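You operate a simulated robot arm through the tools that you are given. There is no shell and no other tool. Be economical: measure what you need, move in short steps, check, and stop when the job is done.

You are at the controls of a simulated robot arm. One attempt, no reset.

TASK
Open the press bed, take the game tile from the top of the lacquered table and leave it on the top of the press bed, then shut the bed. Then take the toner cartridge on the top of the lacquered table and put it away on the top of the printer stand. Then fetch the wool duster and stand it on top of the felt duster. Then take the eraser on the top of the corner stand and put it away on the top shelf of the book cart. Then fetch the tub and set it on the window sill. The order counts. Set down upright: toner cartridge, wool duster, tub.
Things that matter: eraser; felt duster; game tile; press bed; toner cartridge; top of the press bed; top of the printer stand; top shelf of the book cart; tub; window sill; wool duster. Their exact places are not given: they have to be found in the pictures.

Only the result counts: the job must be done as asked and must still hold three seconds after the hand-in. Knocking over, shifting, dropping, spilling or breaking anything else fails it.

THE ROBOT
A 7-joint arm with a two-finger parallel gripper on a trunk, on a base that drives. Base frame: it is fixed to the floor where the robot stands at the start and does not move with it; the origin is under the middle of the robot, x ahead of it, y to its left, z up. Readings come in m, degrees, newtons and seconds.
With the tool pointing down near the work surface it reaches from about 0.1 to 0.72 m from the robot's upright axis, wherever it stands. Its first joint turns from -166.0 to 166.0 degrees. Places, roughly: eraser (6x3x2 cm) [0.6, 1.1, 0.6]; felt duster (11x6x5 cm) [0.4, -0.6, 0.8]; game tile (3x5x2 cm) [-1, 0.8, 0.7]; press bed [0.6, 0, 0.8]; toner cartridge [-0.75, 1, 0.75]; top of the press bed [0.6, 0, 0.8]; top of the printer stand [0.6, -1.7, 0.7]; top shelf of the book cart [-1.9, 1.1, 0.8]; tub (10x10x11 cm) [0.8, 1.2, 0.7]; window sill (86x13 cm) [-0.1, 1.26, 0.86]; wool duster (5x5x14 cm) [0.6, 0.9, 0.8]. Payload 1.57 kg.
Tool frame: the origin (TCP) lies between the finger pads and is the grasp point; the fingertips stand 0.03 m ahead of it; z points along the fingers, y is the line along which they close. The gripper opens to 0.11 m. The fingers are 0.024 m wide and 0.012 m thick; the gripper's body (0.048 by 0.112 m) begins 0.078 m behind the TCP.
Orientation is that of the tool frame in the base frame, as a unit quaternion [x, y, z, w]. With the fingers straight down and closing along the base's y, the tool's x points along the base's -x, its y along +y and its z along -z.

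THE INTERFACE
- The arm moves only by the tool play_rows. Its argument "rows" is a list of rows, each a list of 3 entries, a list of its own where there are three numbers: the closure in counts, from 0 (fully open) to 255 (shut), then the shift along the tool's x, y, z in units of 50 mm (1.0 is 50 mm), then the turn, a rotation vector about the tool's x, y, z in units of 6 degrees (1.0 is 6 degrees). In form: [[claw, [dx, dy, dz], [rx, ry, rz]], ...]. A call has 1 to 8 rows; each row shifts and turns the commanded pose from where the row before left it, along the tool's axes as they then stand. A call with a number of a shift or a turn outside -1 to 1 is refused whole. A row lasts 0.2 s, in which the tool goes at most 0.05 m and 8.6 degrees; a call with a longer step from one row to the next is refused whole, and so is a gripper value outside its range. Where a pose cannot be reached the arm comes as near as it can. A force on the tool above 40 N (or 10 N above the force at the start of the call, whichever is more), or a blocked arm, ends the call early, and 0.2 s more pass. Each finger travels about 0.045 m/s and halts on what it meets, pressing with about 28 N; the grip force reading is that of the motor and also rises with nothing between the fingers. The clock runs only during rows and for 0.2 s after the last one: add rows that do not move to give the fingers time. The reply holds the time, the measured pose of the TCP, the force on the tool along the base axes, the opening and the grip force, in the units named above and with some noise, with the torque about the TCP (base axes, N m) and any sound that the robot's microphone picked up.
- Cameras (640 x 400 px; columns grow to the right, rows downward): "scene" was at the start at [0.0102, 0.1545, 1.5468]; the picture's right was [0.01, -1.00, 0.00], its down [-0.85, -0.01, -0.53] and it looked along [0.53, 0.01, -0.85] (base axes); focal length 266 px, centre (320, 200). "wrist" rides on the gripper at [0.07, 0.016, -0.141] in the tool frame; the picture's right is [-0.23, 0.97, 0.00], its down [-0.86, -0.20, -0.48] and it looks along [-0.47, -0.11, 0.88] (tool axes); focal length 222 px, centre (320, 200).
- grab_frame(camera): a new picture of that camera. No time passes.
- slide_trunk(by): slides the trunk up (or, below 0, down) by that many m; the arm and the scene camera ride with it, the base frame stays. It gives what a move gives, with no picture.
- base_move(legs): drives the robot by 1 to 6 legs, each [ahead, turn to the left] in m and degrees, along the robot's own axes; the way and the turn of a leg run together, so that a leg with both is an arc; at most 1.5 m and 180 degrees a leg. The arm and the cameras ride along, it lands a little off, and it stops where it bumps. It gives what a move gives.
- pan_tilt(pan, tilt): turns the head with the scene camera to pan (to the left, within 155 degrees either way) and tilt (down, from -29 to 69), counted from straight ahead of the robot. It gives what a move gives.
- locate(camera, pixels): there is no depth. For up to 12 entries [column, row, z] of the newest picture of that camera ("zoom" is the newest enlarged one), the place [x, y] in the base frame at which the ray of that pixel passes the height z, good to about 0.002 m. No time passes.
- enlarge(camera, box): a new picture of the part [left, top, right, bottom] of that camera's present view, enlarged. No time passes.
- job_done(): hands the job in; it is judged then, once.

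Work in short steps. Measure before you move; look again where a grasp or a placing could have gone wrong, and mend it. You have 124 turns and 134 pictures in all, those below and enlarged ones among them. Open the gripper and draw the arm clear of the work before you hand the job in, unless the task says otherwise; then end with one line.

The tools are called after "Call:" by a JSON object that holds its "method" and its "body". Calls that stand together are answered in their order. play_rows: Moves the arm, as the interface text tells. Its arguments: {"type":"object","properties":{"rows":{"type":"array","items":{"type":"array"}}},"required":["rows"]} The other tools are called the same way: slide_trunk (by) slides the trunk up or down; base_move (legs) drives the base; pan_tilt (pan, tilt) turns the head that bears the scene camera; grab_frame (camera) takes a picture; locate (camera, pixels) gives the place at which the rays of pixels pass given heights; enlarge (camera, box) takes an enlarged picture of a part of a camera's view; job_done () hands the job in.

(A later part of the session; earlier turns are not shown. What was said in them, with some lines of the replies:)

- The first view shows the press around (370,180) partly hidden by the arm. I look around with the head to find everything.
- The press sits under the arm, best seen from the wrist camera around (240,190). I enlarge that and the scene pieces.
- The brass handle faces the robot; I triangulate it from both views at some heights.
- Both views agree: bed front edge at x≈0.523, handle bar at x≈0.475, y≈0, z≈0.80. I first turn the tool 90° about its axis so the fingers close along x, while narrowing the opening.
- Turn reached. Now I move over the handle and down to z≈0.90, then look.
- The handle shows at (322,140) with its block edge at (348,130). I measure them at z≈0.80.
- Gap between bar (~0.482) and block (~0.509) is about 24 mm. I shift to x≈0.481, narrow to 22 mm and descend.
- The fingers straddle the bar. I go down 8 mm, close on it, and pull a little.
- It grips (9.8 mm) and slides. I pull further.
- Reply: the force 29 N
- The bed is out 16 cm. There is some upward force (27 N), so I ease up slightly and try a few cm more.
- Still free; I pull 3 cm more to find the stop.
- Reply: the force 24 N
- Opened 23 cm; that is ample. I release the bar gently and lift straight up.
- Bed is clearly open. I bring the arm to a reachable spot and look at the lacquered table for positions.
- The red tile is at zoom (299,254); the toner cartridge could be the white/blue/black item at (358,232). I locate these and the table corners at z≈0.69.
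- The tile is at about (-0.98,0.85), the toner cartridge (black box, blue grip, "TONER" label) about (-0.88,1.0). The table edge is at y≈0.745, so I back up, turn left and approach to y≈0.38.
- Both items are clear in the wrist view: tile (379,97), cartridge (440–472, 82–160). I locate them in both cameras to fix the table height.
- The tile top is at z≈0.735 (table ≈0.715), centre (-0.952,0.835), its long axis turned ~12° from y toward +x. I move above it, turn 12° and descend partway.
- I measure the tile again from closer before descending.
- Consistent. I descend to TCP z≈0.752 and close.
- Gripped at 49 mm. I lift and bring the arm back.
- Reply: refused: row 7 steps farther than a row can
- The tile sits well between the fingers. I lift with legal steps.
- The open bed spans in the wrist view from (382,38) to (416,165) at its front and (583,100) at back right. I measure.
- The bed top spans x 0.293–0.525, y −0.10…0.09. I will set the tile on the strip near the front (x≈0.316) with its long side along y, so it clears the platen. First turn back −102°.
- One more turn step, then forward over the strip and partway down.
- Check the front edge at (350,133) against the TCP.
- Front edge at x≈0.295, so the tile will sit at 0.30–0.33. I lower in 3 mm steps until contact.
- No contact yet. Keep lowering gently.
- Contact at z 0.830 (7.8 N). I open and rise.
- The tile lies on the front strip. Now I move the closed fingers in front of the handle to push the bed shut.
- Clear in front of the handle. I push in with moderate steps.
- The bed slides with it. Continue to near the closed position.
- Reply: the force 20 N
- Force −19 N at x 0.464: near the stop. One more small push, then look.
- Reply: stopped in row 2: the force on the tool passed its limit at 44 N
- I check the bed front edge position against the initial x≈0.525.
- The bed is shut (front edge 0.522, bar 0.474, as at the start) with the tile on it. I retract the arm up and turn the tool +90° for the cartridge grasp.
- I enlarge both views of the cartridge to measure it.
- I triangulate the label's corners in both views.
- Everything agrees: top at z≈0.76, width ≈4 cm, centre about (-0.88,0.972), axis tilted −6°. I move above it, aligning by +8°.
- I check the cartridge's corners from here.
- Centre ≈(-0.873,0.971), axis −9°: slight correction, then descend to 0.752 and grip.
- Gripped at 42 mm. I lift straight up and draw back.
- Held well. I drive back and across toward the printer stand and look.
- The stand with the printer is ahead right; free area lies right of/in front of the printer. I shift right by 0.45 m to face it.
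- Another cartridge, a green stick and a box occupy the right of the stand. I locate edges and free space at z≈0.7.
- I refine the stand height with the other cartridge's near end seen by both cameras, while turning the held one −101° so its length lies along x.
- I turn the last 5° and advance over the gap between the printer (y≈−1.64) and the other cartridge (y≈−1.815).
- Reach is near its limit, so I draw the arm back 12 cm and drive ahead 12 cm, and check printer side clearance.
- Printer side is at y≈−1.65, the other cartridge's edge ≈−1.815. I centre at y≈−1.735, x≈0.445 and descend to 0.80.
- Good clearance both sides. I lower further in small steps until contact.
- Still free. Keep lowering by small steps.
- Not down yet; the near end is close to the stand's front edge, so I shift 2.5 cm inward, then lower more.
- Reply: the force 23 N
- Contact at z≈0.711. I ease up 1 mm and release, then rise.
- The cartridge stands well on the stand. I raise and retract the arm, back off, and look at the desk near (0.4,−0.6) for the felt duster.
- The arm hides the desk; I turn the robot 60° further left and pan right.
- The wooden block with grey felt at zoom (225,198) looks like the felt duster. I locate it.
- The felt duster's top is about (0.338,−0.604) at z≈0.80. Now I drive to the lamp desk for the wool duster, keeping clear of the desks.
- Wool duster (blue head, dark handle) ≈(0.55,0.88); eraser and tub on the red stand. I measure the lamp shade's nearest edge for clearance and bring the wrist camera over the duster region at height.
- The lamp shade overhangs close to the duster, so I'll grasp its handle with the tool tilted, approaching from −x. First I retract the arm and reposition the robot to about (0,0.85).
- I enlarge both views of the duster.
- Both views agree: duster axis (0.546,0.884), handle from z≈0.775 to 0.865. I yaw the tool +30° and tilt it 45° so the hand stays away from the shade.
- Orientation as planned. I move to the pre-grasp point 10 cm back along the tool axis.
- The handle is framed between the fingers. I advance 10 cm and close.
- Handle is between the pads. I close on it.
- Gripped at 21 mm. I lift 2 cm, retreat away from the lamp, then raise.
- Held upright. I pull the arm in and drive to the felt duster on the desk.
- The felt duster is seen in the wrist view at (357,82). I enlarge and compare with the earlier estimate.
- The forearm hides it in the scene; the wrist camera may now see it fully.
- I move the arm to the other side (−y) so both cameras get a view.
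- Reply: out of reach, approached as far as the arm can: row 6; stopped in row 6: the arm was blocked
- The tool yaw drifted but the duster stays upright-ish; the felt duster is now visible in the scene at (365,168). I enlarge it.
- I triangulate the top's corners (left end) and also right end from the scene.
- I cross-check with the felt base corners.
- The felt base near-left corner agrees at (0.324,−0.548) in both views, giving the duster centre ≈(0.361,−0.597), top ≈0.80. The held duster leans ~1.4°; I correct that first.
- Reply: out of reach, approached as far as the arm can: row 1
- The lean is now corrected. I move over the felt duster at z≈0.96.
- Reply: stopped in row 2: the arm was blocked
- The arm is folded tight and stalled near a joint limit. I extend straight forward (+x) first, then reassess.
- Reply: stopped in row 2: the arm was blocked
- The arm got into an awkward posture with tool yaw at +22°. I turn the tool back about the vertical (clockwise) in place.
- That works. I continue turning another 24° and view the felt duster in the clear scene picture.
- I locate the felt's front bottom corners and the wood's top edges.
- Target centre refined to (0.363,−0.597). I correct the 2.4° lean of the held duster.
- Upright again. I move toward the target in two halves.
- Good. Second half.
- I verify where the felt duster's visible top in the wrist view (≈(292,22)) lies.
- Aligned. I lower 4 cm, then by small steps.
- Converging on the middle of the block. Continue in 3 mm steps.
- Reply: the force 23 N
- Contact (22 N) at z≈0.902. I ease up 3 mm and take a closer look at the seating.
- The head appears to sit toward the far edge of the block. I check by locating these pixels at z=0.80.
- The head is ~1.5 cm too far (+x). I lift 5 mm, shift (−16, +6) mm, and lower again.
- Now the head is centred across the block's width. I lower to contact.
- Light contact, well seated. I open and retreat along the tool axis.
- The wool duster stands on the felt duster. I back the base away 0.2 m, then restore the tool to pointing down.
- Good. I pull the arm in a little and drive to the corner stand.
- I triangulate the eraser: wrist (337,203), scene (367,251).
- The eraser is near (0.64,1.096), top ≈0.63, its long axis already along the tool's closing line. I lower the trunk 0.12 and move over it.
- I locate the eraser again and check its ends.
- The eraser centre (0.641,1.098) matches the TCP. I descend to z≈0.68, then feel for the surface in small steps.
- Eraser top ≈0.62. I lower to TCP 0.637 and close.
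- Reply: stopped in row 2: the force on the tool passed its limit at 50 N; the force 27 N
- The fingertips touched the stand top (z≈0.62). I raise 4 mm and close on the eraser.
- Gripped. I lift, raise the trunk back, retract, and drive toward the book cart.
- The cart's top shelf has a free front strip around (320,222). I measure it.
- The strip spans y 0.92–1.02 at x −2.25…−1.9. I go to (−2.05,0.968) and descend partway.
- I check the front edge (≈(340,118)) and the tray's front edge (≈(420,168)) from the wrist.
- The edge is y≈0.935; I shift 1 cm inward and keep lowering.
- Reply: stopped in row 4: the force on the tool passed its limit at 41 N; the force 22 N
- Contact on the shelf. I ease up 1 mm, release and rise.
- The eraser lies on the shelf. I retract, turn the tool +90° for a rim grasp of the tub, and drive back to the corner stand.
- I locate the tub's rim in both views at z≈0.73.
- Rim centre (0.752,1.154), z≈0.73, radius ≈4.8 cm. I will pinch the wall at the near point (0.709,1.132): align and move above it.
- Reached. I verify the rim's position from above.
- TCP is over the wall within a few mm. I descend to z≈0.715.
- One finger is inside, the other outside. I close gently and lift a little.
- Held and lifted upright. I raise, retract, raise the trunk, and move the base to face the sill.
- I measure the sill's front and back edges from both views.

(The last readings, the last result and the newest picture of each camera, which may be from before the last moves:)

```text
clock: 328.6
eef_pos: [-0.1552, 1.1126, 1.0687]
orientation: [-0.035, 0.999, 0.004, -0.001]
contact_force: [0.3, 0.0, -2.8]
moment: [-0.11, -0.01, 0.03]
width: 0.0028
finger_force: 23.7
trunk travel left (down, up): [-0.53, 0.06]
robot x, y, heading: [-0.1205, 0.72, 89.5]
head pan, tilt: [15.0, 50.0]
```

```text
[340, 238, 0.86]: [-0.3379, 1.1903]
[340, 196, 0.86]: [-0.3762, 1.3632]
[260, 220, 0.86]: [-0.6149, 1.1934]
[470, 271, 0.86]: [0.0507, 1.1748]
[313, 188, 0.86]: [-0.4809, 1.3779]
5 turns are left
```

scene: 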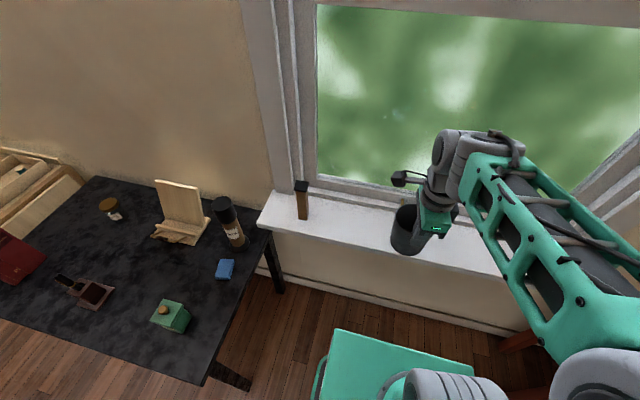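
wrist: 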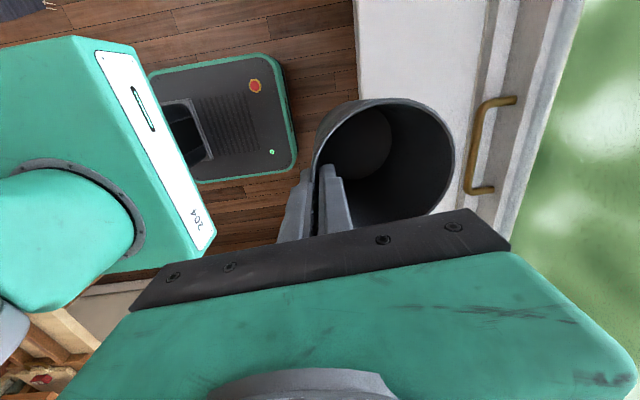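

Sill spans y 1.18–1.33 at z≈0.86. I extend so the tub's centre is at y≈1.25 and lower toward contact (TCP ≈0.956).

Call:
{"method": "play_rows", "body": {"rows": [[255, [0, 0.9, 0], [0, 0, 0]], [255, [0, 0.9, 0], [0, 0, 0]], [255, [0, 0, 0.8], [0, 0, 0]], [255, [0, 0, 0.8], [0, 0, 0]], [255, [0, 0, 0.3], [0, 0, 0]]]}}

Call:
{"method": "play_rows", "body": {"rows": [[255, [0, 0, 0.05], [0, 0, 0]], [255, [0, 0, 0.05], [0, 0, 0]], [255, [0, 0, 0.05], [0, 0, 0]], [255, [0, 0, 0.05], [0, 0, 0]], [255, [0, 0, 0.04], [0, 0, 0]]]}}

Call:
{"method": "grab_frame", "body": {"camera": "wrist"}}

Call:
{"method": "enlarge", "body": {"camera": "scene", "box": [350, 150, 510, 290]}}

```text
clock: 329.8
eef_pos: [-0.1642, 1.203, 0.974]
orientation: [-0.035, 0.999, 0.006, -0.001]
contact_force: [-0.5, -1.0, -3.6]
moment: [-0.13, 0.01, -0.02]
width: 0.0024
finger_force: 24.0
trunk travel left (down, up): [-0.53, 0.06]
robot x, y, heading: [-0.1159, 0.7208, 89.2]
head pan, tilt: [15.0, 50.0]
```

```text
clock: 330.9
eef_pos: [-0.1632, 1.204, 0.9625]
orientation: [-0.035, 0.999, 0.004, -0.001]
contact_force: [0.0, -0.3, -2.6]
moment: [-0.1, -0.01, -0.01]
width: 0.0026
finger_force: 24.4
trunk travel left (down, up): [-0.53, 0.06]
robot x, y, heading: [-0.1184, 0.7198, 89.3]
head pan, tilt: [15.0, 50.0]
```

```text
13 pictures are left
```

wrist: 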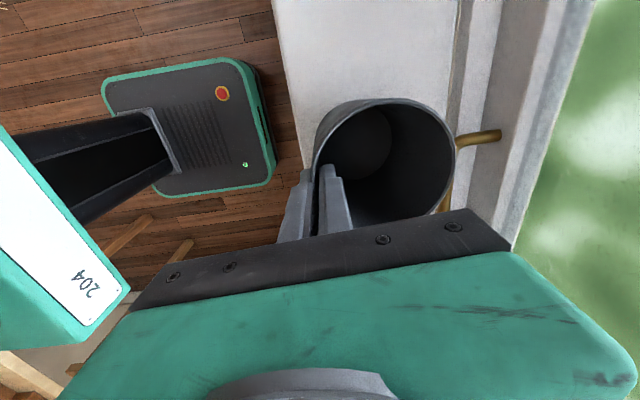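

```text
2.86 times, centred on (430, 220) of scene
4 turns are left
```

zoom: 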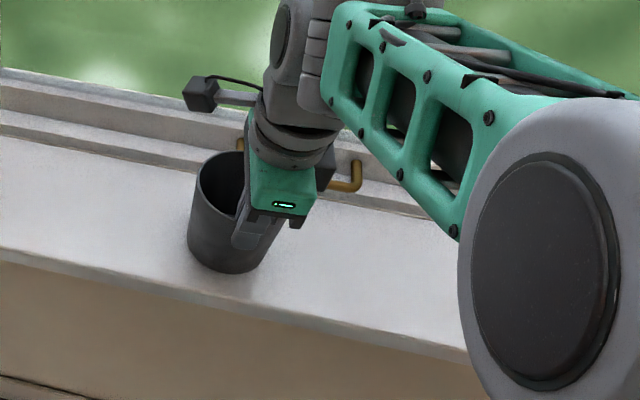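

Not yet touching. I lower 10 mm more in 2 mm steps.

Call:
{"method": "play_rows", "body": {"rows": [[255, [0, 0, 0.04], [0, 0, 0]], [255, [0, 0, 0.04], [0, 0, 0]], [255, [0, 0, 0.04], [0, 0, 0]], [255, [0, 0, 0.04], [0, 0, 0]], [255, [0, 0, 0.04], [0, 0, 0]]]}}

Call:
{"method": "enlarge", "body": {"camera": "scene", "box": [350, 150, 510, 290]}}

```text
clock: 332.1
eef_pos: [-0.1618, 1.2033, 0.9526]
orientation: [-0.036, 0.999, 0.005, -0.001]
contact_force: [-0.5, 0.1, -2.9]
moment: [-0.12, -0.02, -0.01]
width: 0.0027
finger_force: 23.7
trunk travel left (down, up): [-0.53, 0.06]
robot x, y, heading: [-0.1205, 0.7189, 89.2]
head pan, tilt: [15.0, 50.0]
```

```text
2.86 times, centred on (430, 220) of scene
3 turns are left
```

zoom: 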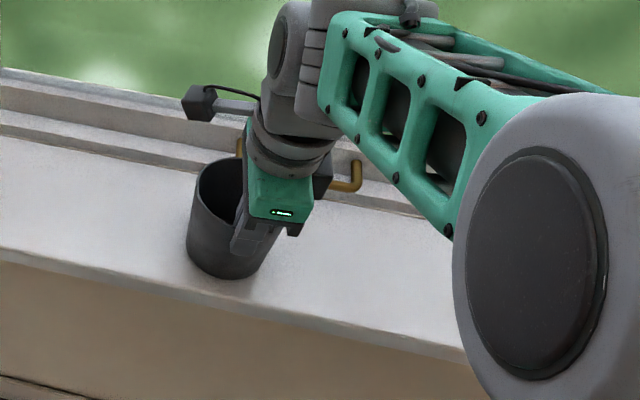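

Still free. I continue a force-guarded lowering of up to 20 mm.

Call:
{"method": "play_rows", "body": {"rows": [[255, [0, 0, 0.05], [0, 0, 0]], [255, [0, 0, 0.05], [0, 0, 0]], [255, [0, 0, 0.05], [0, 0, 0]], [255, [0, 0, 0.05], [0, 0, 0]], [255, [0, 0, 0.05], [0, 0, 0]], [255, [0, 0, 0.05], [0, 0, 0]], [255, [0, 0, 0.05], [0, 0, 0]], [255, [0, 0, 0.05], [0, 0, 0]]]}}

Call:
{"method": "grab_frame", "body": {"camera": "wrist"}}

```text
clock: 333.9
eef_pos: [-0.162, 1.2034, 0.9333]
orientation: [-0.035, 0.999, 0.007, -0.001]
contact_force: [-0.4, 1.9, 22.0]
moment: [1.22, 0.09, 0.01]
width: 0.0051
finger_force: 25.2
trunk travel left (down, up): [-0.53, 0.06]
robot x, y, heading: [-0.1172, 0.7199, 89.4]
head pan, tilt: [15.0, 50.0]
```

```text
10 pictures are left
2 turns are left
```

wrist: 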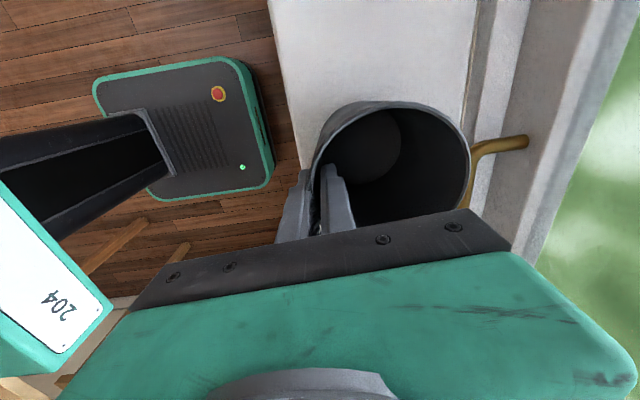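

Contact at 22 N; the tub is on the sill. I ease up 1 mm, open slowly, lift straight out and retract, then view the result.

Call:
{"method": "play_rows", "body": {"rows": [[255, [0, 0, -0.03], [0, 0, 0]], [235, [0, 0, 0], [0, 0, 0]], [200, [0, 0, 0], [0, 0, 0]], [165, [0, 0, 0], [0, 0, 0]], [155, [0, 0, 0], [0, 0, 0]], [155, [0, 0, -0.3], [0, 0, 0]], [155, [0, 0, -0.7], [0, 0, 0]], [155, [0, 0, -0.9], [0, 0, 0]]]}}

Call:
{"method": "play_rows", "body": {"rows": [[155, [0, 0, -0.8], [0, 0, 0]], [155, [0, -0.8, 0], [0, 0, 0]], [155, [0, -0.9, 0], [0, 0, 0]], [100, [0, -0.9, 0], [0, 0, 0]], [0, [0, 0, 0], [0, 0, 0]]]}}

Call:
{"method": "grab_frame", "body": {"camera": "scene"}}

Call:
{"method": "grab_frame", "body": {"camera": "wrist"}}

```text
clock: 335.8
eef_pos: [-0.1611, 1.2019, 1.0305]
orientation: [-0.035, 0.999, 0.004, -0.001]
contact_force: [0.9, 0.4, -0.4]
moment: [0.01, -0.03, 0.0]
width: 0.0431
finger_force: 0.1
trunk travel left (down, up): [-0.53, 0.06]
robot x, y, heading: [-0.1188, 0.7187, 89.4]
head pan, tilt: [15.0, 50.0]
```

```text
clock: 336.9
eef_pos: [-0.155, 1.0721, 1.0677]
orientation: [-0.036, 0.999, 0.006, -0.001]
contact_force: [0.0, 0.2, 0.0]
moment: [0.02, 0.04, -0.05]
width: 0.0931
finger_force: 0.0
trunk travel left (down, up): [-0.53, 0.06]
robot x, y, heading: [-0.1178, 0.7215, 89.3]
head pan, tilt: [15.0, 50.0]
```

```text
9 pictures are left
```

scene: 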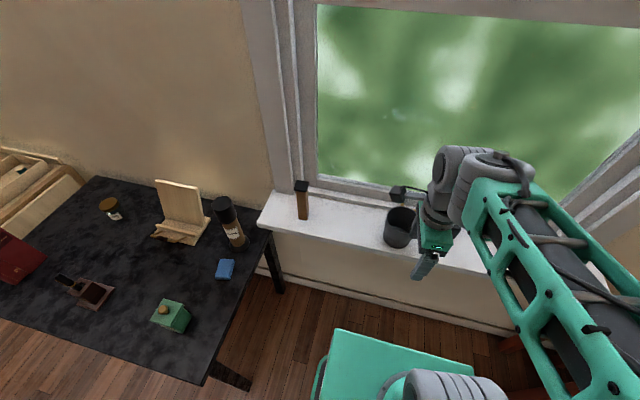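

```text
8 pictures are left
1 turns are left
```

wrist: 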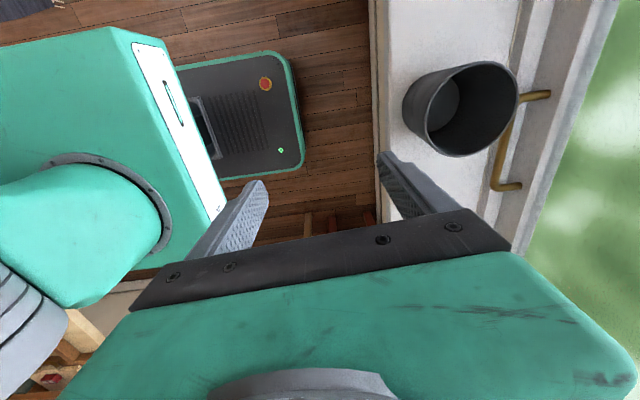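

The tub stands upright on the sill, the gripper is open and clear; I hand the job in.

Call:
{"method": "job_done", "body": {}}

```text
The job is handed in.
```

All five steps were carried out in the order given, and the job is handed in. Each placing looked right in the pictures taken as it was made, but I had no turns left to look at them all again at the end.
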